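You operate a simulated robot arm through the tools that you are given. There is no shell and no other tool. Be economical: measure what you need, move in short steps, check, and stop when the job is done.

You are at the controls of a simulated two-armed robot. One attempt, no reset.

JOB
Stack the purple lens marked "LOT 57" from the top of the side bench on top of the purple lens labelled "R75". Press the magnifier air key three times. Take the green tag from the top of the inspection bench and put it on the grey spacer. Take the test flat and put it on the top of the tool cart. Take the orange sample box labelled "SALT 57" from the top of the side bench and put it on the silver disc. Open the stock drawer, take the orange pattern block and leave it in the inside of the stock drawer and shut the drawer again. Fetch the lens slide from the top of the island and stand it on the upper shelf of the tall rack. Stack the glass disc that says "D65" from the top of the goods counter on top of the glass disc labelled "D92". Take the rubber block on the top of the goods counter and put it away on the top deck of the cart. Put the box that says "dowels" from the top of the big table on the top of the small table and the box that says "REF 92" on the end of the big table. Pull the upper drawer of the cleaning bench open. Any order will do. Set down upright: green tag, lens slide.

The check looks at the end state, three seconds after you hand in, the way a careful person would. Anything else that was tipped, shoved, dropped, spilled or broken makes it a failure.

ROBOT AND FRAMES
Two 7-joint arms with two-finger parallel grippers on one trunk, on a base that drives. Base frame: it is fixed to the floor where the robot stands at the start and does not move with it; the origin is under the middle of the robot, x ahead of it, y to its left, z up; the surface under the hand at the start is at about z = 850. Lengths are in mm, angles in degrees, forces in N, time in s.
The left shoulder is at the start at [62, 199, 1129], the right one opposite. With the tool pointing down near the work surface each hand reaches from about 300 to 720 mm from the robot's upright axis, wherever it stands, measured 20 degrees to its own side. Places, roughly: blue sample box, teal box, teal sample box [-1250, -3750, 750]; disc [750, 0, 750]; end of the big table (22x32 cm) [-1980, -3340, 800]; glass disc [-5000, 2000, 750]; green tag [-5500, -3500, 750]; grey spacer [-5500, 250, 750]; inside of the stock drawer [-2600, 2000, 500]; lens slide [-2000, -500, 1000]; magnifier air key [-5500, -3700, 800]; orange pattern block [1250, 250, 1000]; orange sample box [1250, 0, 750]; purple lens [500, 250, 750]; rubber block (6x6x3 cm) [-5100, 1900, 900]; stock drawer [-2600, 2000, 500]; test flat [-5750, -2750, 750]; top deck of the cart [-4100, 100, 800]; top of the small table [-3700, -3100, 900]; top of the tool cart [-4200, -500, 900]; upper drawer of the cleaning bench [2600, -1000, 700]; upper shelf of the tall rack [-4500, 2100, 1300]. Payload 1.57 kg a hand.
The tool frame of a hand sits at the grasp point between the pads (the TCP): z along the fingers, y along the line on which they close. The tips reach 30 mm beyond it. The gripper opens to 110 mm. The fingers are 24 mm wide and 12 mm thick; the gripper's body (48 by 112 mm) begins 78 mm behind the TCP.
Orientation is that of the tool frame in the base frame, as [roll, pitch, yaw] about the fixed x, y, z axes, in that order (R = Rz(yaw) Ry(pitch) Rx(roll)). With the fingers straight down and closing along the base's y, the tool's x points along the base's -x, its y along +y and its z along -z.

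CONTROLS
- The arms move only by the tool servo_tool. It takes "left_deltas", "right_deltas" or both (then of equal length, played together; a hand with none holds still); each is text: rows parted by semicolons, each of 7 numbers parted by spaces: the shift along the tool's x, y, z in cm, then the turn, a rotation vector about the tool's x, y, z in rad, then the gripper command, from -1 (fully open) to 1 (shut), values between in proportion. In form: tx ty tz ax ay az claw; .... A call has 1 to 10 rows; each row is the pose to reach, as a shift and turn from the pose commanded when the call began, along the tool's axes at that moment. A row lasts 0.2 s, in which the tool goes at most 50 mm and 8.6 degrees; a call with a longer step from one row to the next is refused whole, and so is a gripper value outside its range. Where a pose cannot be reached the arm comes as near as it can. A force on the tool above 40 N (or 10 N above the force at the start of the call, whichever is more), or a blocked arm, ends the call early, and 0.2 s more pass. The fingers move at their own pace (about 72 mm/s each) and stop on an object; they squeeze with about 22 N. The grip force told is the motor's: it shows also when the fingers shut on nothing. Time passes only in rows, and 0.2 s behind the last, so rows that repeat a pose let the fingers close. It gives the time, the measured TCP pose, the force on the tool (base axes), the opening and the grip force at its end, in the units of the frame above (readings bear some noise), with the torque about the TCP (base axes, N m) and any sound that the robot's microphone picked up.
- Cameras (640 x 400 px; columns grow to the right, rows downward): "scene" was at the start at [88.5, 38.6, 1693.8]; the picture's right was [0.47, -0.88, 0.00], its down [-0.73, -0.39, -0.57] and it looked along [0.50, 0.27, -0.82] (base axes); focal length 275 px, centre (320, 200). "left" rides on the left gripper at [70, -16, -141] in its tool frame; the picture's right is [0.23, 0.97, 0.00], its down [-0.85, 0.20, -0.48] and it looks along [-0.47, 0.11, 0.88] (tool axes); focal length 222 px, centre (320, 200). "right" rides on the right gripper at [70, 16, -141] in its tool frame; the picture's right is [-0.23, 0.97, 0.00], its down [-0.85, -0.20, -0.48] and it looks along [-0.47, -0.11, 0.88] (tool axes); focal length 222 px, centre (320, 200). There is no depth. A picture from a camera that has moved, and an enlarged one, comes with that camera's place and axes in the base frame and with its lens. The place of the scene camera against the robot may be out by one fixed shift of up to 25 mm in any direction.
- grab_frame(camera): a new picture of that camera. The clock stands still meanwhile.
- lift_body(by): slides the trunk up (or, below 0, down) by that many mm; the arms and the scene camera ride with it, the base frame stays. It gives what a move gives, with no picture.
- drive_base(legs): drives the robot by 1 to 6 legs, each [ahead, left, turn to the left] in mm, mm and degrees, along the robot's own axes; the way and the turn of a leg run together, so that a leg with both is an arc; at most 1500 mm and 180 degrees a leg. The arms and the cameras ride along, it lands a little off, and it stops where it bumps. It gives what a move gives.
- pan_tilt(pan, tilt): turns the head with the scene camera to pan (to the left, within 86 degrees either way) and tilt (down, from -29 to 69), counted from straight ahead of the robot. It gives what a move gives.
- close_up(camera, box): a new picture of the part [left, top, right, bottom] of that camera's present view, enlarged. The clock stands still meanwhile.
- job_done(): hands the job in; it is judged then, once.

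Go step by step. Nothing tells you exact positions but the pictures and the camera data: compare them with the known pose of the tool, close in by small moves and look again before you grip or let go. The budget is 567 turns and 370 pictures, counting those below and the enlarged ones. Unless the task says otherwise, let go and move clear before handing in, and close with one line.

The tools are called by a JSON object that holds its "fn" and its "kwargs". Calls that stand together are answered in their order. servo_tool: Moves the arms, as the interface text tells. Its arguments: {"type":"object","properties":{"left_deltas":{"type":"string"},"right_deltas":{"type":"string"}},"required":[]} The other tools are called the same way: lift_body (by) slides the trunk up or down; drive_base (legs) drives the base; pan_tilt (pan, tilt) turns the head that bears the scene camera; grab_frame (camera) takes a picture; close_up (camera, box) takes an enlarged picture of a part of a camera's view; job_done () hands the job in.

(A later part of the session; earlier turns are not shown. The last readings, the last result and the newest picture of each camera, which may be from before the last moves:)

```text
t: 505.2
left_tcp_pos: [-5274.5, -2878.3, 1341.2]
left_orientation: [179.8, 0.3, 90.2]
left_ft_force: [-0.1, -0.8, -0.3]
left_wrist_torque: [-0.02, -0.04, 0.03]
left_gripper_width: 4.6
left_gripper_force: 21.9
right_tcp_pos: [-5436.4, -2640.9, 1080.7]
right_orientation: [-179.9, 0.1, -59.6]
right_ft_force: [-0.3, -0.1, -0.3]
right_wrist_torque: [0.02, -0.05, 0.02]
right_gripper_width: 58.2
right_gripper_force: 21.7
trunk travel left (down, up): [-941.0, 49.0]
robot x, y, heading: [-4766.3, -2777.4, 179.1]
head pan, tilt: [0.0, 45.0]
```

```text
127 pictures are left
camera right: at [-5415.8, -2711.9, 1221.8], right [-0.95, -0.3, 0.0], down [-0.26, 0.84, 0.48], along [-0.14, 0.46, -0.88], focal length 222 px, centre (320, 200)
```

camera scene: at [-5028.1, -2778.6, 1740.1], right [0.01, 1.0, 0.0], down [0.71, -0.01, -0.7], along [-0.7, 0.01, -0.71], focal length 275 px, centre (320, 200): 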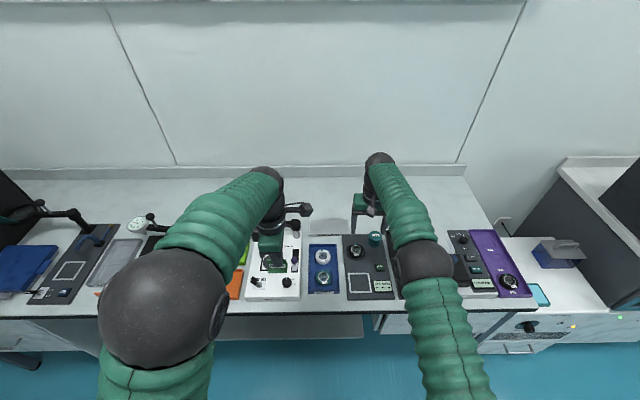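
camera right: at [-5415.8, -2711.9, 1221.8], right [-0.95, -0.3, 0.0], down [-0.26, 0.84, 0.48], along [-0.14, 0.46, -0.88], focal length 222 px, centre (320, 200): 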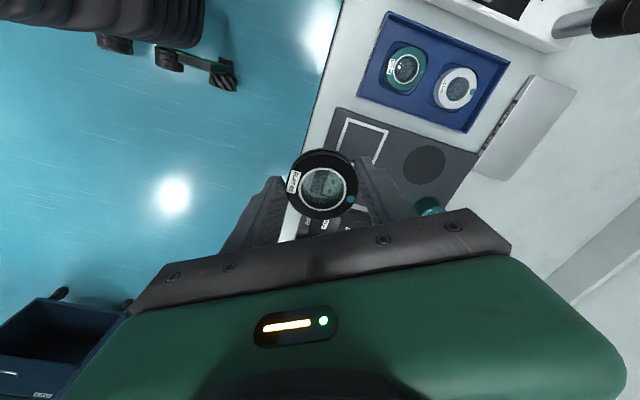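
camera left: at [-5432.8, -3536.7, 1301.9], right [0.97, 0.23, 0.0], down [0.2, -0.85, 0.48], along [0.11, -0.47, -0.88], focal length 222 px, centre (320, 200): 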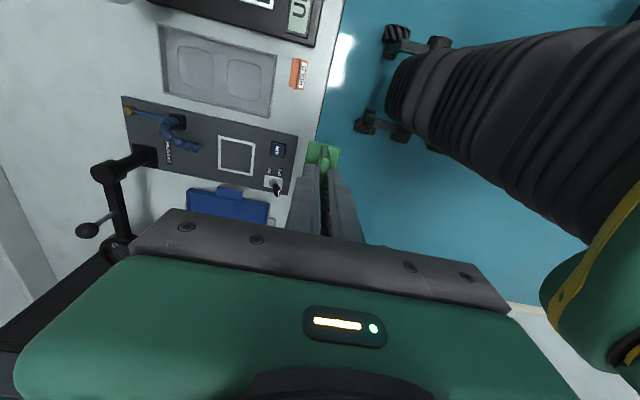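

Flat held. Tuck the right arm, then drive north along the aisle to the lamp bench for the grey spacer.

{"fn": "servo_tool", "kwargs": {"right_deltas": "2.2 -3.7 -1 0 0 0 0.6; 4.4 -7.4 -2 0 0 0 0.6; 6.6 -11.1 -3 0 0 0 0.6; 8.8 -14.8 -4 0 0 0 0.6; 11 -18.5 -5 0 0 0 0.6; 13.2 -22.2 -6 0 0 0 0.6; 15.4 -25.9 -7 0 0 0 0.6; 17.6 -29.6 -8 0 0 0 0.6; 18 -31 -8 0 0 0 0.6"}}

{"fn": "drive_base", "kwargs": {"legs": [[70, -1500, 0], [0, -1500, 0], [0, -150, 0]]}}

{"fn": "grab_frame", "kwargs": {"camera": "scene"}}

```text
t: 507.2
left_tcp_pos: [-5266.7, -2878.5, 1344.6]
left_orientation: [-179.7, 0.3, 90.3]
left_ft_force: [0.3, -0.9, -0.6]
left_wrist_torque: [0.04, 0.0, -0.01]
left_gripper_width: 5.0
left_gripper_force: 22.0
right_tcp_pos: [-5427.7, -2641.3, 1078.3]
right_orientation: [-179.4, -0.1, -59.6]
right_ft_force: [0.3, 0.1, -1.7]
right_wrist_torque: [0.01, 0.01, 0.0]
right_gripper_width: 58.1
right_gripper_force: 21.6
right hand out of reach, approached as far as the arm can: row 1, 2, 3, 4, 5, 6, 7, 8, 9
trunk travel left (down, up): [-941.0, 49.0]
robot x, y, heading: [-4766.2, -2779.5, 179.3]
head pan, tilt: [0.0, 45.0]
```

```text
refused: leg 1 is longer than a leg can be; nothing moved
```

```text
126 pictures are left
camera scene: at [-4889.8, -2772.4, 1923.3], right [0.02, 1.0, 0.0], down [0.71, -0.01, -0.7], along [-0.7, 0.01, -0.71], focal length 275 px, centre (320, 200)
```

scene: 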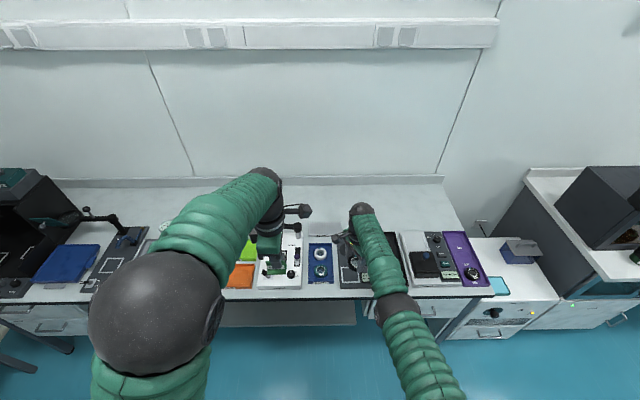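

The rotated wrist blocks retraction; I'll rotate it back.

{"fn": "servo_tool", "kwargs": {"right_deltas": "0 0 0 0 0 -0.14 0.6; 0 0 0 0 0 -0.28 0.6; 0 0 0 0 0 -0.42 0.6; 0 0 0 0 0 -0.56 0.6; 0 0 0 0 0 -0.7 0.6; 0 0 0 0 0 -0.84 0.6; 0 0 0 0 0 -0.98 0.6; 0 0 0 0 0 -0.98 0.6"}}

```text
t: 509.0
left_tcp_pos: [-5265.9, -2879.2, 1345.3]
left_orientation: [-179.7, 0.3, 90.2]
left_ft_force: [-0.4, 0.6, -0.4]
left_wrist_torque: [0.0, -0.04, -0.02]
left_gripper_width: 4.5
left_gripper_force: 21.6
right_tcp_pos: [-5429.9, -2651.6, 1076.6]
right_orientation: [-179.9, 0.2, -3.2]
right_ft_force: [0.1, 0.3, -0.5]
right_wrist_torque: [-0.02, -0.03, -0.03]
right_gripper_width: 58.0
right_gripper_force: 21.9
right hand out of reach, approached as far as the arm can: row 1, 2, 3, 4, 5, 6, 7, 8
trunk travel left (down, up): [-941.0, 49.0]
robot x, y, heading: [-4762.8, -2775.7, 179.3]
head pan, tilt: [0.0, 45.0]
```

{"fn": "servo_tool", "kwargs": {"right_deltas": "3 0 -2 0 0 0 0.6; 6 0 -4 0 0 0 0.6; 9 0 -6 0 0 0 0.6; 12 0 -8 0 0 0 0.6"}}

{"fn": "grab_frame", "kwargs": {"camera": "scene"}}

```text
t: 510.0
left_tcp_pos: [-5265.7, -2879.9, 1345.2]
left_orientation: [-179.6, 0.3, 90.2]
left_ft_force: [0.6, 0.4, -0.4]
left_wrist_torque: [0.04, 0.01, -0.03]
left_gripper_width: 4.5
left_gripper_force: 22.1
right_tcp_pos: [-5434.2, -2672.2, 1125.3]
right_orientation: [-179.9, 0.3, -3.4]
right_ft_force: [-0.2, -0.2, -1.3]
right_wrist_torque: [-0.01, -0.03, 0.02]
right_gripper_width: 58.3
right_gripper_force: 22.4
right hand out of reach, approached as far as the arm can: row 1, 2, 3, 4
trunk travel left (down, up): [-941.0, 49.0]
robot x, y, heading: [-4765.7, -2781.0, 178.9]
head pan, tilt: [0.0, 45.0]
```

```text
125 pictures are left
camera scene: at [-4889.3, -2773.4, 1923.3], right [0.02, 1.0, 0.0], down [0.71, -0.01, -0.71], along [-0.7, 0.01, -0.71], focal length 275 px, centre (320, 200)
```

scene: 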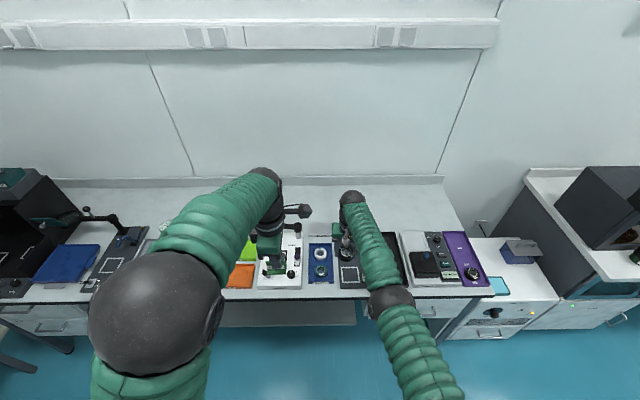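

The commanded point is probably too close to the body now. I'll command it outward to a reachable spot.

{"fn": "servo_tool", "kwargs": {"right_deltas": "-4 0 0 0 0 0 0.6; -8 0 0 0 0 0 0.6; -12 0 0 0 0 0 0.6; -16 0 0 0 0 0 0.6; -20 0 0 0 0 0 0.6; -20 0 0 0 0 0 0.6"}}

```text
t: 511.4
left_tcp_pos: [-5264.9, -2878.9, 1344.1]
left_orientation: [-179.7, 0.2, 90.2]
left_ft_force: [0.6, -0.5, 1.1]
left_wrist_torque: [-0.04, 0.02, -0.01]
left_gripper_width: 4.9
left_gripper_force: 22.4
right_tcp_pos: [-5443.0, -2655.4, 1140.0]
right_orientation: [-179.9, 0.5, -3.3]
right_ft_force: [-0.2, 0.2, -0.5]
right_wrist_torque: [0.01, -0.01, 0.01]
right_gripper_width: 58.1
right_gripper_force: 21.7
right hand out of reach, approached as far as the arm can: row 1, 2, 3, 4, 5, 6
trunk travel left (down, up): [-941.0, 49.0]
robot x, y, heading: [-4766.2, -2776.4, 179.0]
head pan, tilt: [0.0, 45.0]
```

{"fn": "servo_tool", "kwargs": {"right_deltas": "4.5 0 0 0 0 0 0.6; 9 0 0 0 0 0 0.6; 13.5 0 0 0 0 0 0.6; 18 0 0 0 0 0 0.6; 22.5 0 0 0 0 0 0.6; 27 0 0 0 0 0 0.6; 31.5 0 0 0 0 0 0.6; 36 0 0 0 0 0 0.6; 40 0 0 0 0 0 0.6"}}

```text
t: 513.4
left_tcp_pos: [-5266.1, -2880.2, 1345.0]
left_orientation: [-179.6, 0.2, 90.2]
left_ft_force: [-0.3, -0.3, 0.0]
left_wrist_torque: [0.02, 0.01, -0.01]
left_gripper_width: 4.7
left_gripper_force: 21.5
right_tcp_pos: [-5334.2, -2859.2, 985.9]
right_orientation: [-179.5, -0.2, -3.6]
right_ft_force: [0.1, -0.7, -1.4]
right_wrist_torque: [0.02, 0.01, -0.04]
right_gripper_width: 58.2
right_gripper_force: 21.9
right hand out of reach, approached as far as the arm can: row 1, 2, 3, 4, 5, 6, 7, 8, 9
trunk travel left (down, up): [-941.0, 49.0]
robot x, y, heading: [-4765.5, -2776.5, 179.2]
head pan, tilt: [0.0, 45.0]
```

{"fn": "servo_tool", "kwargs": {"right_deltas": "-4.5 0 0 0 0 0 0.6; -9 0 0 0 0 0 0.6; -13.5 0 0 0 0 0 0.6; -18 0 0 0 0 0 0.6"}}

{"fn": "grab_frame", "kwargs": {"camera": "scene"}}

```text
t: 514.4
left_tcp_pos: [-5266.5, -2879.7, 1345.1]
left_orientation: [-179.8, 0.2, 90.2]
left_ft_force: [0.1, -0.3, -0.6]
left_wrist_torque: [0.02, 0.05, -0.02]
left_gripper_width: 4.7
left_gripper_force: 22.0
right_tcp_pos: [-5383.1, -2814.4, 1046.5]
right_orientation: [-179.9, 0.5, -3.4]
right_ft_force: [0.6, 1.1, -0.5]
right_wrist_torque: [0.0, -0.01, 0.04]
right_gripper_width: 58.4
right_gripper_force: 21.9
right hand out of reach, approached as far as the arm can: row 1, 2, 3, 4
trunk travel left (down, up): [-941.0, 49.0]
robot x, y, heading: [-4765.5, -2778.4, 179.3]
head pan, tilt: [0.0, 45.0]
```

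```text
124 pictures are left
camera scene: at [-4890.0, -2773.4, 1923.3], right [0.02, 1.0, 0.0], down [0.71, -0.01, -0.7], along [-0.7, 0.01, -0.71], focal length 275 px, centre (320, 200)
```

scene: 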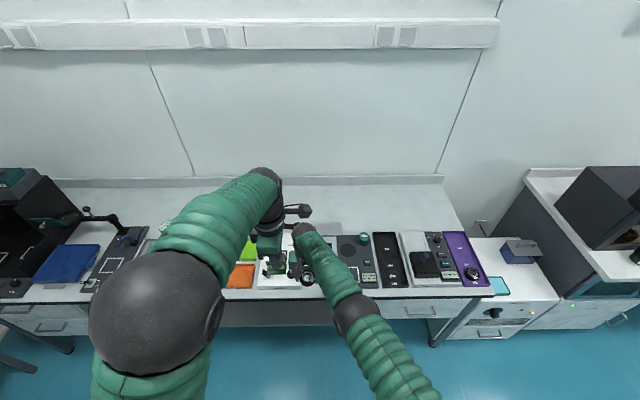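

The arm seems stuck straight (singular). By my bookkeeping the command is too near; I'll command a comfortably reachable point and hold.

{"fn": "servo_tool", "kwargs": {"right_deltas": "-4.5 0.5 1 0 0 0 0.6; -9 1 2 0 0 0 0.6; -13.5 -1 4 0 0 0 0.6; -18 -2 6 0 0 0 0.6; -22.5 -3 8 0 0 0 0.6; -27 -4 8 0 0 0 0.6; -31 -4 8 0 0 0 0.6; -31 -4 8 0 0 0 0.6; -31 -4 8 0 0 0 0.6; -31 -4 8 0 0 0 0.6"}}

```text
refused: row 3 steps farther than a row can; nothing moved
```

{"fn": "servo_tool", "kwargs": {"right_deltas": "-4.5 0 1 0 0 0 0.6; -9 0 2 0 0 0 0.6; -13.5 -1 3 0 0 0 0.6; -18 -2 4 0 0 0 0.6; -22.5 -3 5 0 0 0 0.6; -27 -4 6 0 0 0 0.6; -31 -4 8 0 0 0 0.6; -31 -4 8 0 0 0 0.6; -31 -4 8 0 0 0 0.6; -31 -4 8 0 0 0 0.6"}}

{"fn": "grab_frame", "kwargs": {"camera": "scene"}}

```text
t: 516.6
left_tcp_pos: [-5266.6, -2879.6, 1344.2]
left_orientation: [-179.8, 0.2, 90.2]
left_ft_force: [0.4, -0.6, -0.3]
left_wrist_torque: [0.05, -0.01, 0.03]
left_gripper_width: 4.9
left_gripper_force: 21.7
right_tcp_pos: [-5415.0, -2711.0, 1050.3]
right_orientation: [-179.9, 0.2, -3.4]
right_ft_force: [0.2, 0.6, -1.9]
right_wrist_torque: [0.02, -0.02, -0.01]
right_gripper_width: 58.2
right_gripper_force: 22.1
right hand out of reach, approached as far as the arm can: row 1, 2, 3, 4, 5, 6, 7, 8, 9, 10
trunk travel left (down, up): [-941.0, 49.0]
robot x, y, heading: [-4762.8, -2775.2, 179.0]
head pan, tilt: [0.0, 45.0]
```

```text
123 pictures are left
camera scene: at [-4889.9, -2772.9, 1923.3], right [0.02, 1.0, 0.0], down [0.71, -0.01, -0.7], along [-0.7, 0.01, -0.71], focal length 275 px, centre (320, 200)
```

scene: 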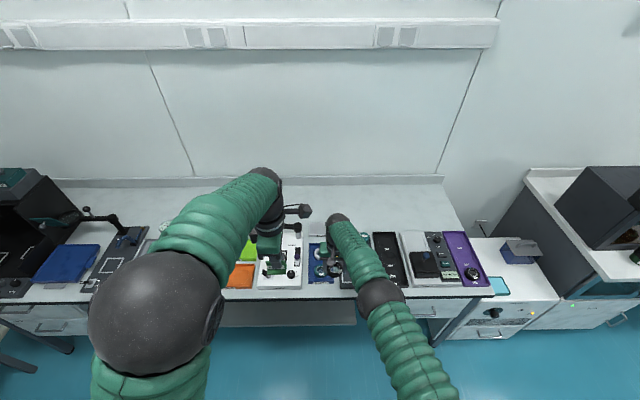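

Break the singularity with tool tilts, which use the elbow joint.

{"fn": "servo_tool", "kwargs": {"right_deltas": "0 0 0 0 -0.14 0 0.6; 0 0 0 0 -0.28 0 0.6; 0 0 0 0 -0.42 0 0.6; 0 0 0 0 -0.56 0 0.6; 0 0 0 0 -0.7 0 0.6; 0 0 0 0 -0.7 0 0.6"}}

```text
t: 518.2
left_tcp_pos: [-5263.8, -2878.6, 1345.7]
left_orientation: [-179.7, 0.3, 90.2]
left_ft_force: [0.7, -0.4, -0.8]
left_wrist_torque: [0.0, 0.01, -0.01]
left_gripper_width: 4.8
left_gripper_force: 22.0
right_tcp_pos: [-5431.2, -2647.9, 1060.8]
right_orientation: [178.8, 41.7, -11.4]
right_ft_force: [-0.1, -0.1, -0.5]
right_wrist_torque: [-0.03, -0.03, 0.02]
right_gripper_width: 58.2
right_gripper_force: 21.7
trunk travel left (down, up): [-941.0, 49.0]
robot x, y, heading: [-4761.9, -2773.8, 179.2]
head pan, tilt: [0.0, 45.0]
stopped in row 6 (right hand): the arm was blocked; the commanded pose is now the measured one
```

Unstuck (command reset). Now retract along with un-tilting.

{"fn": "servo_tool", "kwargs": {"right_deltas": "1.9 -0.7 -3.3 0 0 0 0.6; 3.8 -1.4 -6.7 0 0 0 0.6; 5.7 -2.2 -10 0 0 0 0.6; 7.6 -3 -13.5 0 0 0 0.6"}}

```text
t: 519.2
left_tcp_pos: [-5263.4, -2879.6, 1348.0]
left_orientation: [-179.5, 0.4, 90.2]
left_ft_force: [0.3, -0.4, 0.1]
left_wrist_torque: [0.02, -0.03, -0.01]
left_gripper_width: 4.6
left_gripper_force: 22.0
right_tcp_pos: [-5277.4, -2633.5, 1105.9]
right_orientation: [180.0, 41.4, -11.8]
right_ft_force: [-0.1, -0.5, -1.2]
right_wrist_torque: [0.01, -0.01, -0.02]
right_gripper_width: 58.1
right_gripper_force: 22.0
trunk travel left (down, up): [-941.0, 49.0]
robot x, y, heading: [-4765.4, -2772.2, 179.2]
head pan, tilt: [0.0, 45.0]
```

{"fn": "servo_tool", "kwargs": {"right_deltas": "0.5 0 -0.5 0 0.14 0 0.6; 1 0 -1 0 0.28 0 0.6; 1.5 0 -1.5 0 0.42 0 0.6; 2 0 -2 0 0.56 0 0.6; 2.5 0 -2.5 0 0.7 0 0.6; 3 0 -3 0 0.72 0 0.6"}}

{"fn": "servo_tool", "kwargs": {"right_deltas": "0 0 0 0 0 -0.1 0.6; 0 0 0 0 0 -0.19 0.6; 0 0 0 0 0 -0.19 0.6"}}

{"fn": "grab_frame", "kwargs": {"camera": "right"}}

```text
t: 520.6
left_tcp_pos: [-5263.3, -2878.6, 1345.2]
left_orientation: [-179.7, 0.3, 90.2]
left_ft_force: [0.8, 0.1, 0.4]
left_wrist_torque: [-0.02, -0.01, -0.03]
left_gripper_width: 5.0
left_gripper_force: 22.0
right_tcp_pos: [-5236.3, -2657.0, 1110.1]
right_orientation: [179.5, 0.1, -9.9]
right_ft_force: [0.4, -0.1, -1.2]
right_wrist_torque: [0.02, 0.0, 0.03]
right_gripper_width: 58.5
right_gripper_force: 21.8
trunk travel left (down, up): [-941.0, 49.0]
robot x, y, heading: [-4766.2, -2776.4, 178.9]
head pan, tilt: [0.0, 45.0]
```

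```text
t: 521.4
left_tcp_pos: [-5263.9, -2879.5, 1345.4]
left_orientation: [-179.6, 0.3, 90.2]
left_ft_force: [0.2, 0.0, -1.0]
left_wrist_torque: [0.01, 0.0, -0.01]
left_gripper_width: 4.7
left_gripper_force: 21.9
right_tcp_pos: [-5235.4, -2657.0, 1109.9]
right_orientation: [179.5, 0.2, 1.0]
right_ft_force: [-0.2, 1.1, -1.1]
right_wrist_torque: [0.02, -0.04, 0.01]
right_gripper_width: 58.4
right_gripper_force: 22.2
trunk travel left (down, up): [-941.0, 49.0]
robot x, y, heading: [-4762.0, -2776.5, 179.1]
head pan, tilt: [0.0, 45.0]
```

```text
122 pictures are left
camera right: at [-5165.6, -2672.5, 1251.6], right [-0.21, -0.98, 0.01], down [-0.86, 0.19, 0.48], along [-0.47, 0.09, -0.88], focal length 222 px, centre (320, 200)
```

right: 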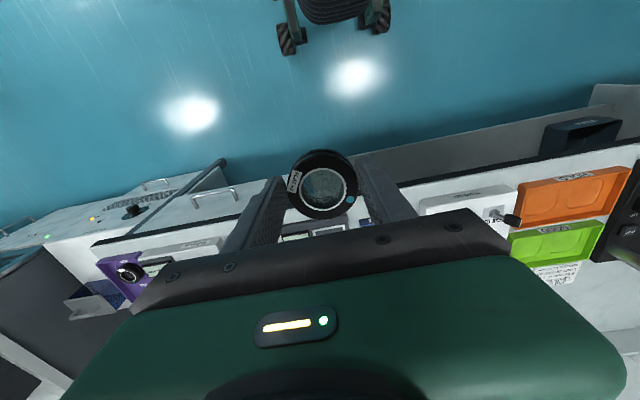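

Flat and tag both held. Drive north along the aisle to the lamp bench.

{"fn": "drive_base", "kwargs": {"legs": [[0, -1490, 0], [0, -1490, 0], [0, -150, 0]]}}

{"fn": "grab_frame", "kwargs": {"camera": "scene"}}

```text
t: 531.1
left_tcp_pos: [-5189.5, -1090.8, 1344.1]
left_orientation: [-179.6, -1.2, 87.8]
left_ft_force: [0.2, -1.1, 0.0]
left_wrist_torque: [0.08, -0.01, 0.01]
left_gripper_width: 4.4
left_gripper_force: 22.4
right_tcp_pos: [-5151.8, -863.8, 1114.2]
right_orientation: [-179.0, 0.2, -1.3]
right_ft_force: [-0.3, -1.5, -1.6]
right_wrist_torque: [0.09, 0.0, -0.01]
right_gripper_width: 58.2
right_gripper_force: 22.2
trunk travel left (down, up): [-941.0, 49.0]
robot x, y, heading: [-4686.5, -973.6, 176.3]
head pan, tilt: [0.0, 45.0]
stopped in leg 2: the robot was blocked; the commanded pose is now the measured one
```

```text
121 pictures are left
camera scene: at [-4812.9, -998.5, 1923.2], right [0.06, 1.0, 0.02], down [0.71, -0.03, -0.71], along [-0.7, 0.06, -0.71], focal length 275 px, centre (320, 200)
```

scene: 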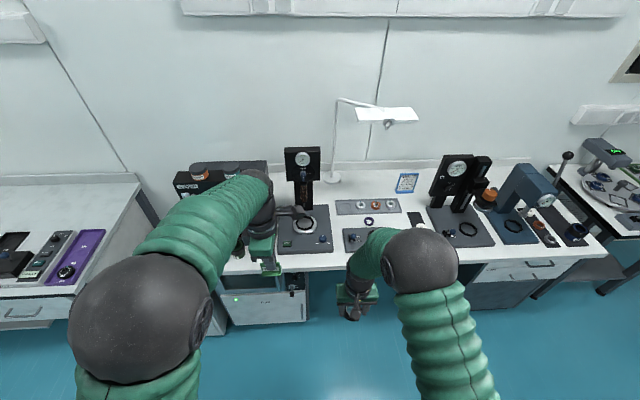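

I bumped something, likely the tool cart's corner. Back off a little and look.

{"fn": "drive_base", "kwargs": {"legs": [[0, 60, 0], [190, 0, 0]]}}

{"fn": "pan_tilt", "kwargs": {"pan": -86, "tilt": 45}}

{"fn": "grab_frame", "kwargs": {"camera": "scene"}}

```text
t: 533.2
left_tcp_pos: [-5372.5, -1086.4, 1348.5]
left_orientation: [-179.3, 0.8, 87.5]
left_ft_force: [-0.4, 0.8, 0.0]
left_wrist_torque: [0.0, 0.03, -0.01]
left_gripper_width: 4.6
left_gripper_force: 22.0
right_tcp_pos: [-5336.6, -866.9, 1111.5]
right_orientation: [179.0, 0.5, -1.7]
right_ft_force: [-0.7, 0.5, -0.6]
right_wrist_torque: [0.0, 0.0, -0.02]
right_gripper_width: 58.0
right_gripper_force: 22.3
trunk travel left (down, up): [-941.0, 49.0]
robot x, y, heading: [-4878.5, -1020.9, 176.3]
head pan, tilt: [0.0, 45.0]
```

```text
t: 534.8
left_tcp_pos: [-5377.7, -1114.8, 1346.4]
left_orientation: [-179.4, -0.4, 87.6]
left_ft_force: [-0.1, 0.7, -0.2]
left_wrist_torque: [0.03, 0.0, -0.01]
left_gripper_width: 5.1
left_gripper_force: 22.4
right_tcp_pos: [-5340.5, -891.7, 1112.9]
right_orientation: [-179.8, 0.3, -1.8]
right_ft_force: [0.3, 0.1, -1.1]
right_wrist_torque: [0.03, 0.0, -0.01]
right_gripper_width: 58.1
right_gripper_force: 22.1
trunk travel left (down, up): [-941.0, 49.0]
robot x, y, heading: [-4876.9, -1020.3, 176.5]
head pan, tilt: [-85.9, 45.0]
```

```text
120 pictures are left
camera scene: at [-4922.9, -947.5, 1924.1], right [1.0, 0.01, 0.0], down [0.01, -0.7, -0.71], along [0.0, 0.71, -0.7], focal length 275 px, centre (320, 200)
```

scene: 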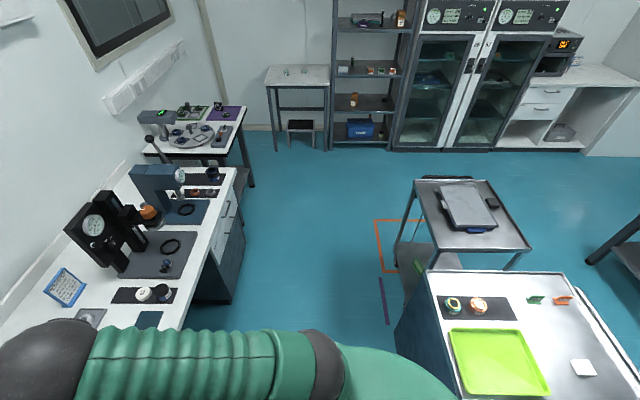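

The carts look undisturbed and aligned. Continue north at x≈-4880 with more clearance.

{"fn": "drive_base", "kwargs": {"legs": [[0, 0, 3], [0, -1420, 0]]}}

{"fn": "pan_tilt", "kwargs": {"pan": 15, "tilt": 50}}

{"fn": "grab_frame", "kwargs": {"camera": "scene"}}

```text
t: 542.3
left_tcp_pos: [-5369.9, 271.6, 1347.5]
left_orientation: [-179.5, -0.3, 91.6]
left_ft_force: [0.4, -0.9, -0.2]
left_wrist_torque: [0.04, 0.02, -0.01]
left_gripper_width: 4.6
left_gripper_force: 22.5
right_tcp_pos: [-5347.5, 496.6, 1113.0]
right_orientation: [-179.9, 0.4, 2.4]
right_ft_force: [0.2, -0.5, -1.1]
right_wrist_torque: [0.01, -0.03, -0.03]
right_gripper_width: 58.2
right_gripper_force: 22.0
trunk travel left (down, up): [-941.0, 49.0]
robot x, y, heading: [-4876.6, 403.2, -179.7]
head pan, tilt: [-85.9, 45.0]
```

```text
t: 544.0
left_tcp_pos: [-5367.5, 275.3, 1347.3]
left_orientation: [-179.4, -0.2, 91.5]
left_ft_force: [0.2, -0.2, -0.4]
left_wrist_torque: [0.01, -0.03, 0.0]
left_gripper_width: 4.7
left_gripper_force: 22.0
right_tcp_pos: [-5346.6, 500.1, 1111.7]
right_orientation: [-180.0, 0.5, 2.4]
right_ft_force: [-0.1, 1.0, -1.5]
right_wrist_torque: [-0.03, -0.03, 0.02]
right_gripper_width: 58.0
right_gripper_force: 22.5
trunk travel left (down, up): [-941.0, 49.0]
robot x, y, heading: [-4879.7, 396.1, -179.4]
head pan, tilt: [15.0, 50.0]
```

```text
119 pictures are left
camera scene: at [-4995.5, 380.6, 1916.5], right [-0.27, 0.96, 0.0], down [0.74, 0.2, -0.64], along [-0.62, -0.17, -0.77], focal length 275 px, centre (320, 200)
```

scene: 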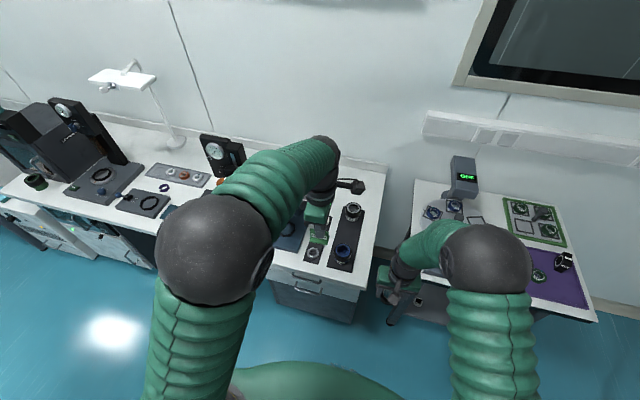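

Zoom on the near end of the lamp bench for the grey spacer.

{"fn": "close_up", "kwargs": {"camera": "scene", "box": [270, 180, 390, 280]}}

{"fn": "grab_frame", "kwargs": {"camera": "left"}}

```text
4.00 times, centred on (330, 230) of scene
camera zoom: at [-4995.5, 380.6, 1916.5], right [-0.27, 0.96, 0.0], down [0.74, 0.2, -0.64], along [-0.62, -0.17, -0.77], focal length 1101 px, centre (280, 80)
```

zoom: 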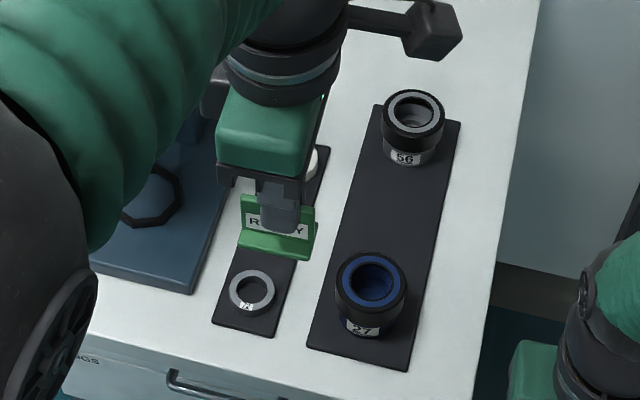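

```text
117 pictures are left
camera left: at [-5383.4, 343.0, 1489.5], right [0.97, 0.25, -0.01], down [0.23, -0.85, 0.47], along [0.11, -0.46, -0.88], focal length 222 px, centre (320, 200)
```

left: 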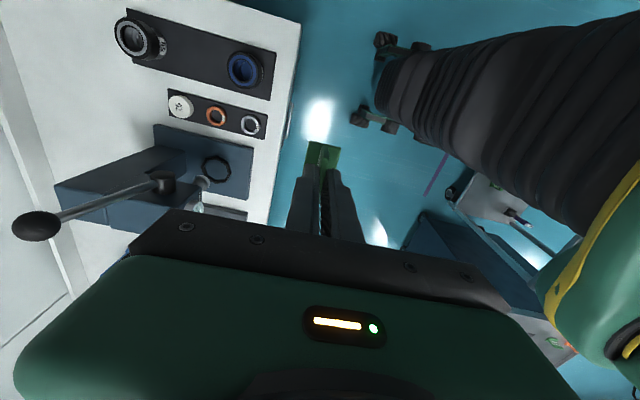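

The grey spacer ring is at about [-5552, 193]. Check how the tag sits in the fingers.

{"fn": "close_up", "kwargs": {"camera": "left", "box": [280, 120, 370, 240]}}

{"fn": "close_up", "kwargs": {"camera": "left", "box": [220, 100, 280, 150]}}

```text
3.33 times, centred on (325, 180) of left
camera zoom: at [-5383.4, 343.0, 1489.5], right [0.97, 0.25, -0.01], down [0.23, -0.85, 0.47], along [0.11, -0.46, -0.88], focal length 740 px, centre (303, 267)
```

zoom: 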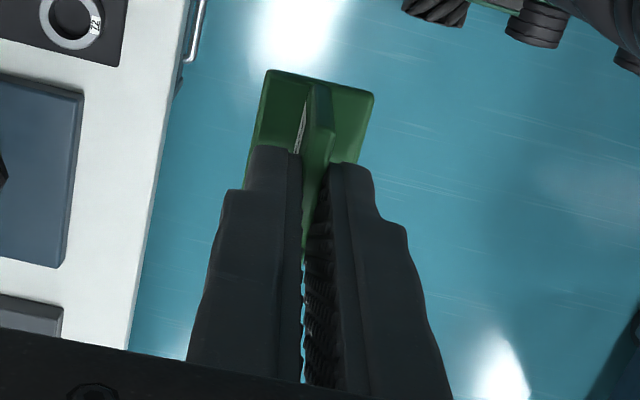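

```text
8.00 times, centred on (250, 125) of left
camera zoom: at [-5383.4, 343.0, 1489.5], right [0.97, 0.25, -0.01], down [0.23, -0.85, 0.47], along [0.11, -0.46, -0.88], focal length 1777 px, centre (880, 800)
```

zoom: 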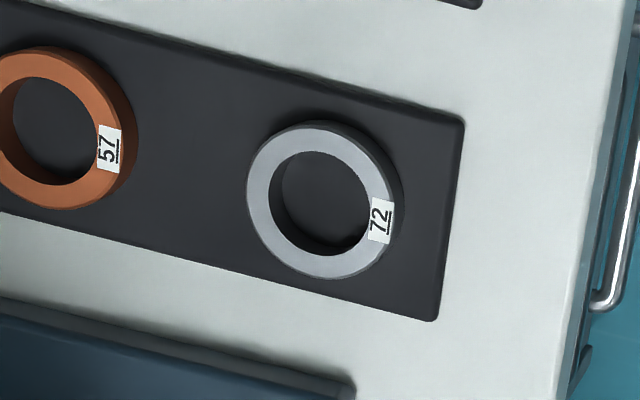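

Tuck the right hand back, drive 150 mm closer, and move the left hand over the spacer.

{"fn": "servo_tool", "kwargs": {"right_deltas": "3 0 -2 0 0 0 0.6; 6 0 -4 0 0 0 0.6; 9 0 -6 0 0 0 0.6; 11 0 -8 0 0 0 0.6"}}

{"fn": "drive_base", "kwargs": {"legs": [[150, 0, 0]]}}

{"fn": "servo_tool", "kwargs": {"left_deltas": "-2 -1 4 0 0 0 1; -4 -2 8 0 0 0 1; -6 -2.5 12 0 0 0 1; -8 -2.5 16 0 0 0 1; -8.7 -2.5 20 0 0 0 1; -8.7 -2.5 24 0 0 0 1; -8.7 -2.5 28 0 0 0 1; -8.7 -2.5 32 0 0 0 1"}}

{"fn": "grab_frame", "kwargs": {"camera": "left"}}

```text
t: 545.0
left_tcp_pos: [-5365.9, 273.1, 1347.6]
left_orientation: [-179.3, -0.2, 91.4]
left_ft_force: [-0.2, -0.4, -0.1]
left_wrist_torque: [-0.02, 0.03, 0.01]
left_gripper_width: 4.7
left_gripper_force: 21.9
right_tcp_pos: [-5233.5, 503.0, 1192.4]
right_orientation: [-180.0, 0.4, 2.3]
right_ft_force: [0.1, -0.6, -0.6]
right_wrist_torque: [0.03, 0.02, -0.02]
right_gripper_width: 58.3
right_gripper_force: 22.1
trunk travel left (down, up): [-941.0, 49.0]
robot x, y, heading: [-4879.5, 393.1, -179.4]
head pan, tilt: [15.0, 50.0]
```

```text
t: 546.4
left_tcp_pos: [-5511.8, 270.5, 1350.1]
left_orientation: [-179.0, -0.2, 91.6]
left_ft_force: [-0.5, -0.3, 0.1]
left_wrist_torque: [-0.01, 0.01, -0.03]
left_gripper_width: 4.5
left_gripper_force: 21.7
right_tcp_pos: [-5379.5, 499.9, 1194.3]
right_orientation: [180.0, 0.7, 2.6]
right_ft_force: [0.9, 0.1, -1.6]
right_wrist_torque: [-0.01, -0.02, 0.01]
right_gripper_width: 58.0
right_gripper_force: 22.3
trunk travel left (down, up): [-941.0, 49.0]
robot x, y, heading: [-5030.3, 396.9, -179.4]
head pan, tilt: [15.0, 50.0]
```

```text
t: 548.2
left_tcp_pos: [-5545.0, 183.8, 1027.0]
left_orientation: [-179.2, -0.2, 91.6]
left_ft_force: [0.1, 0.1, -1.1]
left_wrist_torque: [0.0, -0.02, 0.01]
left_gripper_width: 4.6
left_gripper_force: 22.0
right_tcp_pos: [-5387.4, 498.3, 1191.5]
right_orientation: [-179.9, 0.3, 2.6]
right_ft_force: [-0.8, -0.5, -1.7]
right_wrist_torque: [0.01, -0.02, 0.03]
right_gripper_width: 58.0
right_gripper_force: 21.6
trunk travel left (down, up): [-941.0, 49.0]
robot x, y, heading: [-5030.7, 400.3, -179.3]
head pan, tilt: [15.0, 50.0]
```

```text
114 pictures are left
camera left: at [-5561.2, 251.7, 1168.8], right [0.97, 0.26, -0.01], down [0.23, -0.85, 0.47], along [0.11, -0.46, -0.88], focal length 222 px, centre (320, 200)
```

left: 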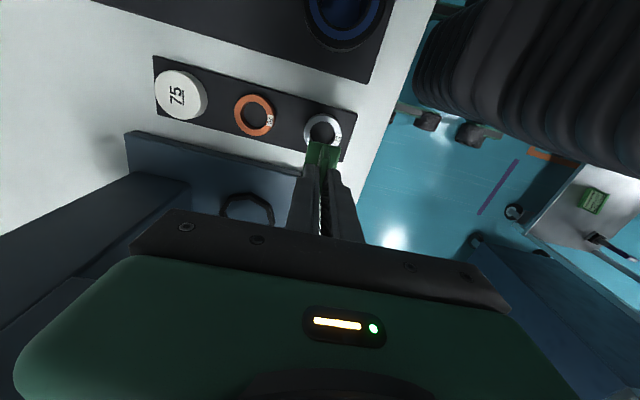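

{"fn": "servo_tool", "kwargs": {"left_deltas": "0.3 -0.2 4 -0.012 0 0 1; 0.5 -0.3 8.3 -0.012 0 0 1"}}

{"fn": "close_up", "kwargs": {"camera": "left", "box": [250, 90, 400, 230]}}

{"fn": "close_up", "kwargs": {"camera": "scene", "box": [240, 180, 380, 300]}}

```text
t: 548.8
left_tcp_pos: [-5551.1, 187.5, 944.9]
left_orientation: [-180.0, -0.2, 91.7]
left_ft_force: [-0.2, -0.1, -0.4]
left_wrist_torque: [0.02, 0.0, -0.03]
left_gripper_width: 4.8
left_gripper_force: 21.8
right_tcp_pos: [-5388.1, 499.3, 1191.0]
right_orientation: [179.9, 0.3, 2.5]
right_ft_force: [-0.2, 0.5, -0.5]
right_wrist_torque: [-0.01, 0.0, 0.0]
right_gripper_width: 58.3
right_gripper_force: 22.2
trunk travel left (down, up): [-941.0, 49.0]
robot x, y, heading: [-5029.1, 395.0, -179.1]
head pan, tilt: [15.0, 50.0]
```

```text
2.86 times, centred on (325, 160) of left
camera zoom: at [-5569.3, 256.0, 1086.9], right [0.97, 0.26, 0.0], down [0.23, -0.85, 0.48], along [0.12, -0.46, -0.88], focal length 635 px, centre (306, 314)
```

zoom: 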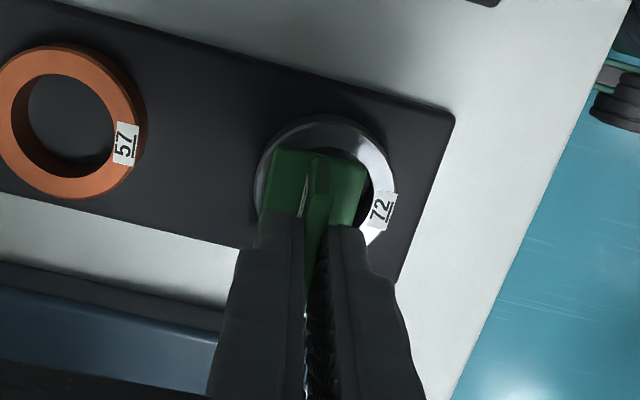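

```text
3.33 times, centred on (310, 240) of scene
camera zoom: at [-5149.6, 378.1, 1916.3], right [-0.27, 0.96, 0.0], down [0.74, 0.21, -0.64], along [-0.62, -0.17, -0.77], focal length 918 px, centre (353, 67)
```

zoom: 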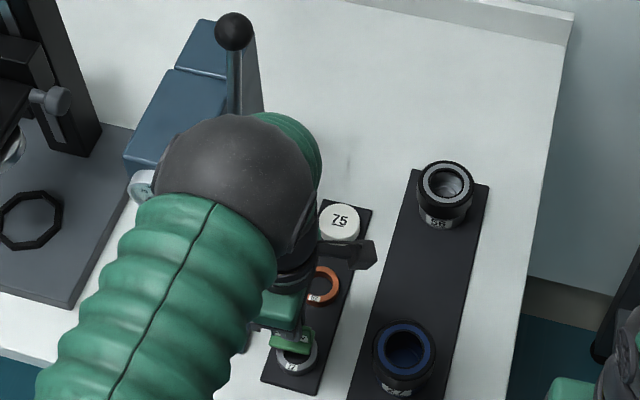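

The tag needs ~8 mm toward +x and 3 mm +y to be centred on the ring. Adjust and lower.

{"fn": "servo_tool", "kwargs": {"left_deltas": "0.2 0.85 0.5 0 0 0 1; 0.3 0.85 1.5 0 0 0 1; 0.3 0.85 2.2 0 0 0 1"}}

{"fn": "close_up", "kwargs": {"camera": "left", "box": [250, 90, 400, 230]}}

```text
t: 549.6
left_tcp_pos: [-5539.8, 192.9, 926.9]
left_orientation: [-179.6, -0.1, 91.7]
left_ft_force: [0.4, -2.5, 18.1]
left_wrist_torque: [-0.04, -0.1, -0.01]
left_gripper_width: 5.1
left_gripper_force: 22.0
right_tcp_pos: [-5383.9, 501.7, 1193.2]
right_orientation: [-180.0, 0.6, 2.6]
right_ft_force: [-0.2, 0.3, -1.2]
right_wrist_torque: [0.02, 0.0, 0.02]
right_gripper_width: 57.9
right_gripper_force: 22.3
trunk travel left (down, up): [-941.0, 49.0]
robot x, y, heading: [-5029.8, 394.9, -179.3]
head pan, tilt: [15.0, 50.0]
```

```text
2.86 times, centred on (325, 160) of left
camera zoom: at [-5556.4, 261.6, 1068.5], right [0.97, 0.26, -0.01], down [0.23, -0.85, 0.48], along [0.12, -0.46, -0.88], focal length 635 px, centre (306, 314)
```

zoom: 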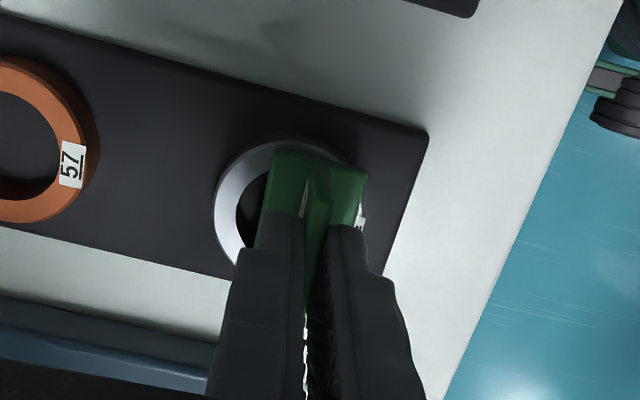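

Contact already (ring top is higher than thought). Raise 5 mm, shift (-4, +5) mm, and lower again.

{"fn": "servo_tool", "kwargs": {"left_deltas": "0 0 -0.6 0 0 0 1; 0.55 -0.35 -0.6 0 0 0 1; 0.55 -0.35 -0.6 0 0 0 1"}}

{"fn": "close_up", "kwargs": {"camera": "left", "box": [250, 90, 400, 230]}}

{"fn": "close_up", "kwargs": {"camera": "scene", "box": [275, 220, 335, 300]}}

```text
t: 550.4
left_tcp_pos: [-5543.6, 198.9, 930.7]
left_orientation: [-179.9, -0.2, 91.7]
left_ft_force: [0.2, 0.3, 0.0]
left_wrist_torque: [0.0, 0.0, 0.05]
left_gripper_width: 4.8
left_gripper_force: 22.1
right_tcp_pos: [-5384.7, 500.2, 1192.6]
right_orientation: [180.0, 0.6, 2.7]
right_ft_force: [0.7, -0.1, -1.6]
right_wrist_torque: [-0.02, -0.02, 0.01]
right_gripper_width: 58.2
right_gripper_force: 21.9
trunk travel left (down, up): [-941.0, 49.0]
robot x, y, heading: [-5030.3, 397.5, -179.4]
head pan, tilt: [15.0, 50.0]
```

```text
2.86 times, centred on (325, 160) of left
camera zoom: at [-5561.4, 267.2, 1070.8], right [0.97, 0.26, 0.0], down [0.23, -0.85, 0.48], along [0.12, -0.46, -0.88], focal length 635 px, centre (306, 314)
```

zoom: 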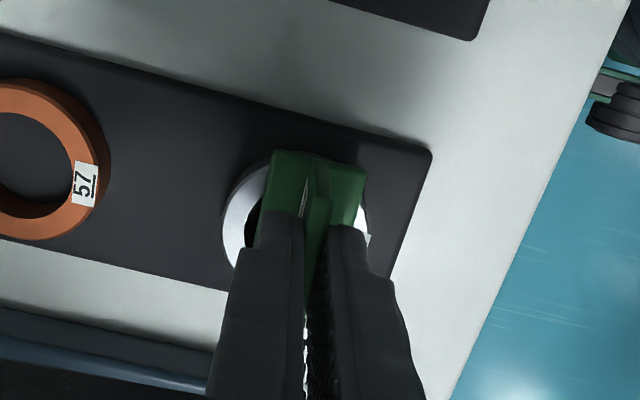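

```text
5.00 times, centred on (305, 260) of scene
camera zoom: at [-5145.0, 378.9, 1916.5], right [-0.27, 0.96, 0.0], down [0.74, 0.21, -0.64], along [-0.62, -0.17, -0.77], focal length 1376 px, centre (395, -100)
```

zoom: 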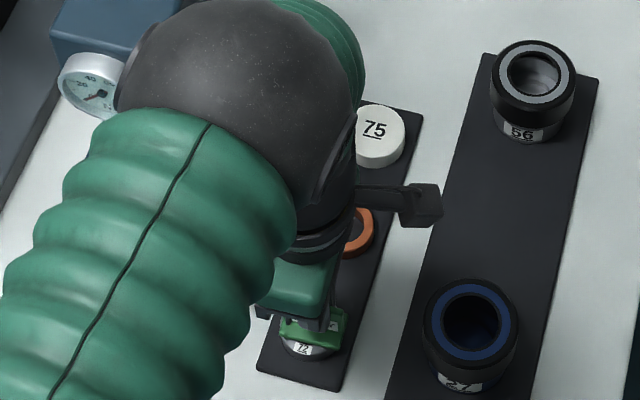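

Now centred. Lower to contact.

{"fn": "servo_tool", "kwargs": {"left_deltas": "0 0 0.25 0 0 0 1; 0 0 0.45 0 0 0 1"}}

```text
t: 551.0
left_tcp_pos: [-5544.5, 199.0, 927.1]
left_orientation: [-179.7, -0.2, 91.7]
left_ft_force: [-1.9, -0.7, 11.5]
left_wrist_torque: [-0.13, 0.15, -0.01]
left_gripper_width: 4.8
left_gripper_force: 21.8
right_tcp_pos: [-5383.7, 499.6, 1192.1]
right_orientation: [179.9, 0.5, 2.6]
right_ft_force: [0.4, 1.0, -0.9]
right_wrist_torque: [0.02, -0.02, 0.0]
right_gripper_width: 58.1
right_gripper_force: 22.0
trunk travel left (down, up): [-941.0, 49.0]
robot x, y, heading: [-5031.1, 397.4, -179.4]
head pan, tilt: [15.0, 50.0]
```

{"fn": "servo_tool", "kwargs": {"left_deltas": "0 0 -0.1 0 0 0 0.9; 0 0 -0.1 0 0 0 0.6; 0 0 -0.1 0 0 0 0.5; 0 0 -0.1 0 0 0 0.5; 0 0 -3 0 0 0 0.5; 0 0 -7 0 0 0 0.5; 0 0 -11 0 0 0 0.5; 0 0 -15 0 0 0 0.5"}}

{"fn": "grab_frame", "kwargs": {"camera": "left"}}

{"fn": "close_up", "kwargs": {"camera": "left", "box": [270, 90, 390, 190]}}

```text
t: 552.8
left_tcp_pos: [-5540.3, 200.5, 1074.9]
left_orientation: [-180.0, -0.2, 91.8]
left_ft_force: [0.4, -0.3, -0.2]
left_wrist_torque: [0.0, -0.01, 0.02]
left_gripper_width: 27.4
left_gripper_force: 0.2
right_tcp_pos: [-5384.9, 499.8, 1192.0]
right_orientation: [-180.0, 0.4, 2.6]
right_ft_force: [-0.2, 0.3, -0.3]
right_wrist_torque: [0.05, -0.03, 0.03]
right_gripper_width: 58.1
right_gripper_force: 22.2
trunk travel left (down, up): [-941.0, 49.0]
robot x, y, heading: [-5032.5, 399.9, -178.8]
head pan, tilt: [15.0, 50.0]
```

```text
108 pictures are left
camera left: at [-5558.7, 269.3, 1217.0], right [0.97, 0.26, 0.0], down [0.22, -0.85, 0.48], along [0.12, -0.46, -0.88], focal length 222 px, centre (320, 200)
```

left: 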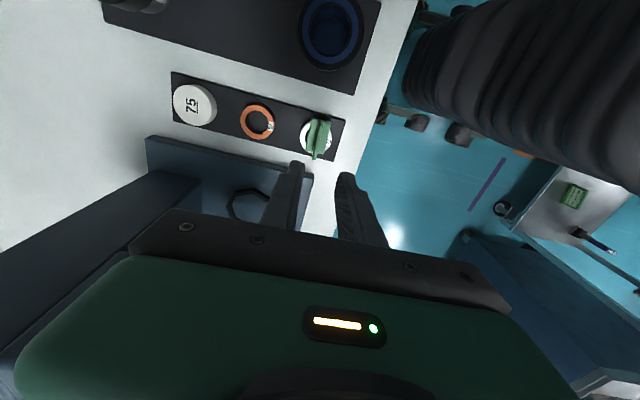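

```text
4.00 times, centred on (330, 140) of left
camera zoom: at [-5558.7, 269.3, 1217.0], right [0.97, 0.26, 0.0], down [0.22, -0.85, 0.48], along [0.12, -0.46, -0.88], focal length 888 px, centre (280, 440)
```

zoom: 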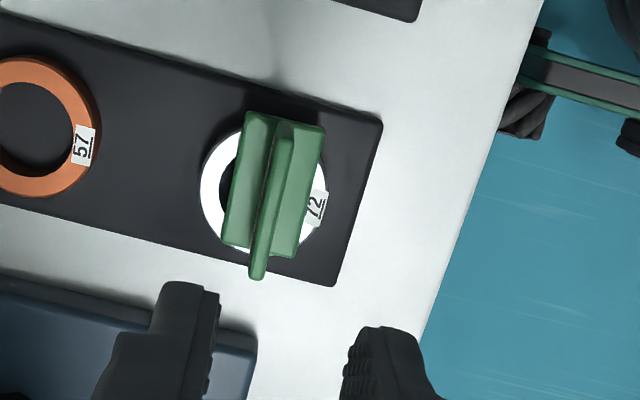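

Green tag stands on the grey spacer. Now take the test flat to the tool cart: tuck the left arm, back out, and approach the cart from the south.

{"fn": "servo_tool", "kwargs": {"left_deltas": "0 0 -4 0 0 0 0; 0 1 -8 0 0 0 0; 0 4 -11 0 0 0 0; 0 8 -13 0 0 0 0; 0 12 -14 0 0 0 0; 0 15 -15 0 0 0 0"}}

{"fn": "drive_base", "kwargs": {"legs": [[-160, 0, 0], [0, 1490, 0], [0, 80, -90], [0, -640, 0]]}}

{"fn": "pan_tilt", "kwargs": {"pan": -5, "tilt": 45}}

{"fn": "grab_frame", "kwargs": {"camera": "scene"}}

```text
t: 554.2
left_tcp_pos: [-5392.0, 202.2, 1224.0]
left_orientation: [-179.9, -0.2, 91.7]
left_ft_force: [0.6, -0.2, 1.1]
left_wrist_torque: [-0.01, 0.05, 0.01]
left_gripper_width: 55.0
left_gripper_force: 0.2
right_tcp_pos: [-5384.4, 499.1, 1192.1]
right_orientation: [-180.0, 0.5, 2.6]
right_ft_force: [0.6, 0.0, -0.8]
right_wrist_torque: [0.01, 0.03, -0.02]
right_gripper_width: 58.0
right_gripper_force: 21.9
trunk travel left (down, up): [-941.0, 49.0]
robot x, y, heading: [-5030.7, 398.2, -179.4]
head pan, tilt: [15.0, 50.0]
```

```text
t: 569.5
left_tcp_pos: [-4489.6, -753.6, 1224.6]
left_orientation: [-180.0, -0.3, -1.5]
left_ft_force: [0.3, -0.6, -0.3]
left_wrist_torque: [-0.01, -0.01, 0.03]
left_gripper_width: 55.1
left_gripper_force: 0.1
right_tcp_pos: [-4193.2, -779.9, 1191.6]
right_orientation: [-179.8, 0.4, -90.7]
right_ft_force: [-0.1, 0.0, -0.7]
right_wrist_torque: [0.01, -0.02, -0.01]
right_gripper_width: 58.1
right_gripper_force: 21.9
trunk travel left (down, up): [-941.0, 49.0]
robot x, y, heading: [-4312.0, -1130.8, 87.6]
head pan, tilt: [15.0, 50.0]
```

```text
t: 570.3
left_tcp_pos: [-4485.3, -755.4, 1225.1]
left_orientation: [-180.0, -0.2, -1.6]
left_ft_force: [-0.5, -0.1, 0.8]
left_wrist_torque: [-0.02, -0.02, 0.01]
left_gripper_width: 55.1
left_gripper_force: 0.0
right_tcp_pos: [-4191.2, -781.7, 1191.5]
right_orientation: [179.9, 0.5, -90.7]
right_ft_force: [0.2, 0.1, -1.3]
right_wrist_torque: [-0.03, 0.01, 0.03]
right_gripper_width: 58.2
right_gripper_force: 21.6
trunk travel left (down, up): [-941.0, 49.0]
robot x, y, heading: [-4312.9, -1129.9, 87.2]
head pan, tilt: [-5.0, 45.0]
```

```text
106 pictures are left
camera scene: at [-4309.7, -1013.6, 1923.4], right [0.99, -0.13, 0.0], down [-0.09, -0.7, -0.71], along [0.09, 0.7, -0.71], focal length 275 px, centre (320, 200)
```

scene: 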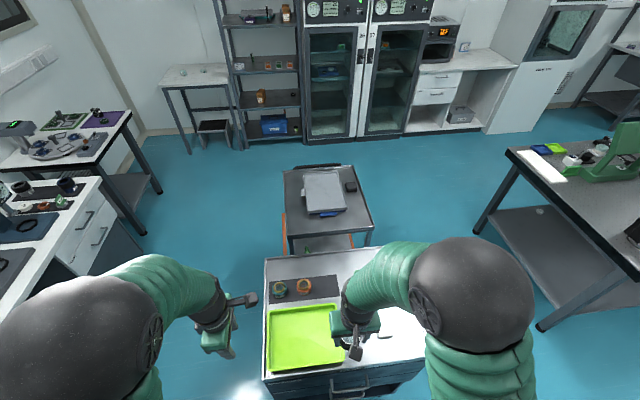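

Strafe right 130 mm and move the right hand over the free area of the tool cart.

{"fn": "drive_base", "kwargs": {"legs": [[0, -140, 2]]}}

{"fn": "servo_tool", "kwargs": {"right_deltas": "-4 0 1 0 0 0 0.6; -8 0 2 0 0 0 0.6; -12 0 3 0 0 0 0.6; -16 0 4 0 0 0 0.6; -19 0 6 0 0 0 0.6"}}

{"fn": "grab_frame", "kwargs": {"camera": "right"}}

{"fn": "grab_frame", "kwargs": {"camera": "scene"}}

```text
t: 571.6
left_tcp_pos: [-4396.8, -765.7, 1219.2]
left_orientation: [-179.9, -1.7, 0.9]
left_ft_force: [-1.1, -1.1, 0.3]
left_wrist_torque: [-0.01, -0.08, 0.0]
left_gripper_width: 55.0
left_gripper_force: 0.0
right_tcp_pos: [-4099.6, -780.6, 1194.2]
right_orientation: [-178.3, 0.5, -88.4]
right_ft_force: [-0.5, 0.3, -0.7]
right_wrist_torque: [-0.05, -0.07, -0.01]
right_gripper_width: 58.1
right_gripper_force: 22.2
trunk travel left (down, up): [-941.0, 49.0]
robot x, y, heading: [-4177.8, -1133.2, 89.4]
head pan, tilt: [-5.0, 45.0]
```

```text
t: 572.8
left_tcp_pos: [-4355.4, -765.6, 1225.8]
left_orientation: [-179.9, 0.2, 0.6]
left_ft_force: [0.8, -0.6, 0.2]
left_wrist_torque: [-0.05, 0.04, 0.01]
left_gripper_width: 55.0
left_gripper_force: 0.1
right_tcp_pos: [-4065.2, -586.2, 1133.5]
right_orientation: [179.7, 0.4, -88.5]
right_ft_force: [0.8, 1.2, -0.4]
right_wrist_torque: [-0.01, 0.03, -0.02]
right_gripper_width: 58.2
right_gripper_force: 22.0
trunk travel left (down, up): [-941.0, 49.0]
robot x, y, heading: [-4174.7, -1133.6, 89.4]
head pan, tilt: [-5.0, 45.0]
```

```text
105 pictures are left
camera right: at [-4078.4, -660.0, 1275.3], right [-0.98, 0.2, 0.01], down [0.18, 0.86, 0.48], along [0.09, 0.48, -0.88], focal length 222 px, centre (320, 200)
```

right: 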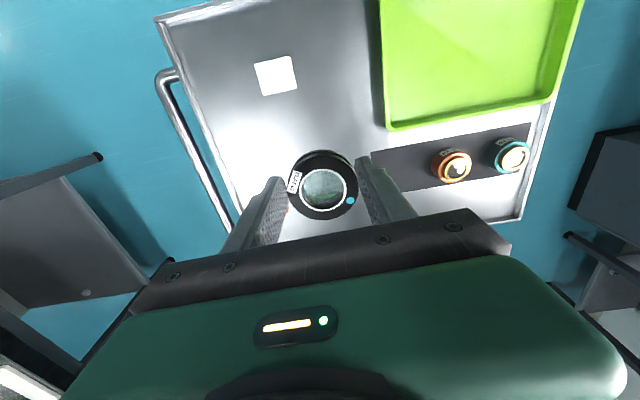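

```text
104 pictures are left
camera scene: at [-4174.9, -1012.6, 1923.2], right [1.0, -0.09, 0.0], down [-0.07, -0.71, -0.7], along [0.07, 0.7, -0.71], focal length 275 px, centre (320, 200)
```

scene: 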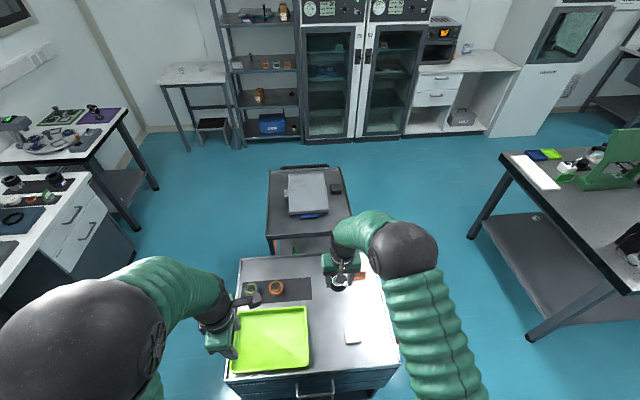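

Free spot at about [-4085, -600]. Move there and lower.

{"fn": "servo_tool", "kwargs": {"right_deltas": "0.7 1 3.5 0 0 0 0.6; 1.35 2 7 0 0 0 0.6; 1.35 2 11 0 0 0 0.6; 1.35 2 15 0 0 0 0.6; 1.35 2 19 0 0 0 0.6"}}

{"fn": "grab_frame", "kwargs": {"camera": "right"}}

```text
t: 574.0
left_tcp_pos: [-4352.1, -766.3, 1228.2]
left_orientation: [-180.0, 0.2, 0.7]
left_ft_force: [0.2, -0.2, -0.6]
left_wrist_torque: [0.0, 0.03, 0.01]
left_gripper_width: 55.0
left_gripper_force: 0.1
right_tcp_pos: [-4083.9, -601.9, 943.5]
right_orientation: [179.5, 0.5, -88.5]
right_ft_force: [0.5, -0.7, -0.6]
right_wrist_torque: [0.02, 0.03, -0.06]
right_gripper_width: 58.0
right_gripper_force: 22.0
trunk travel left (down, up): [-941.0, 49.0]
robot x, y, heading: [-4177.2, -1133.8, 89.5]
head pan, tilt: [-5.0, 45.0]
```

```text
103 pictures are left
camera right: at [-4095.8, -675.1, 1084.9], right [-0.98, 0.2, 0.01], down [0.18, 0.86, 0.48], along [0.09, 0.48, -0.87], focal length 222 px, centre (320, 200)
```

right: 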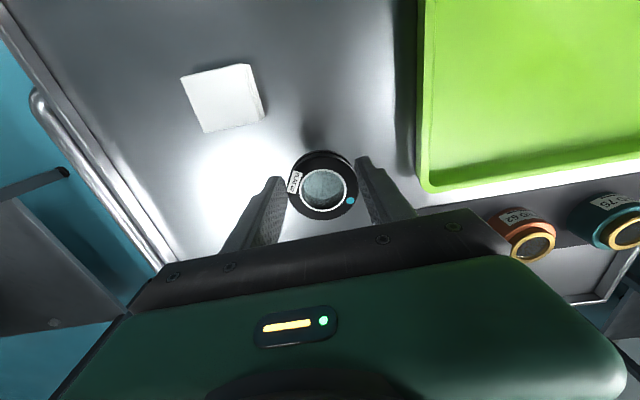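

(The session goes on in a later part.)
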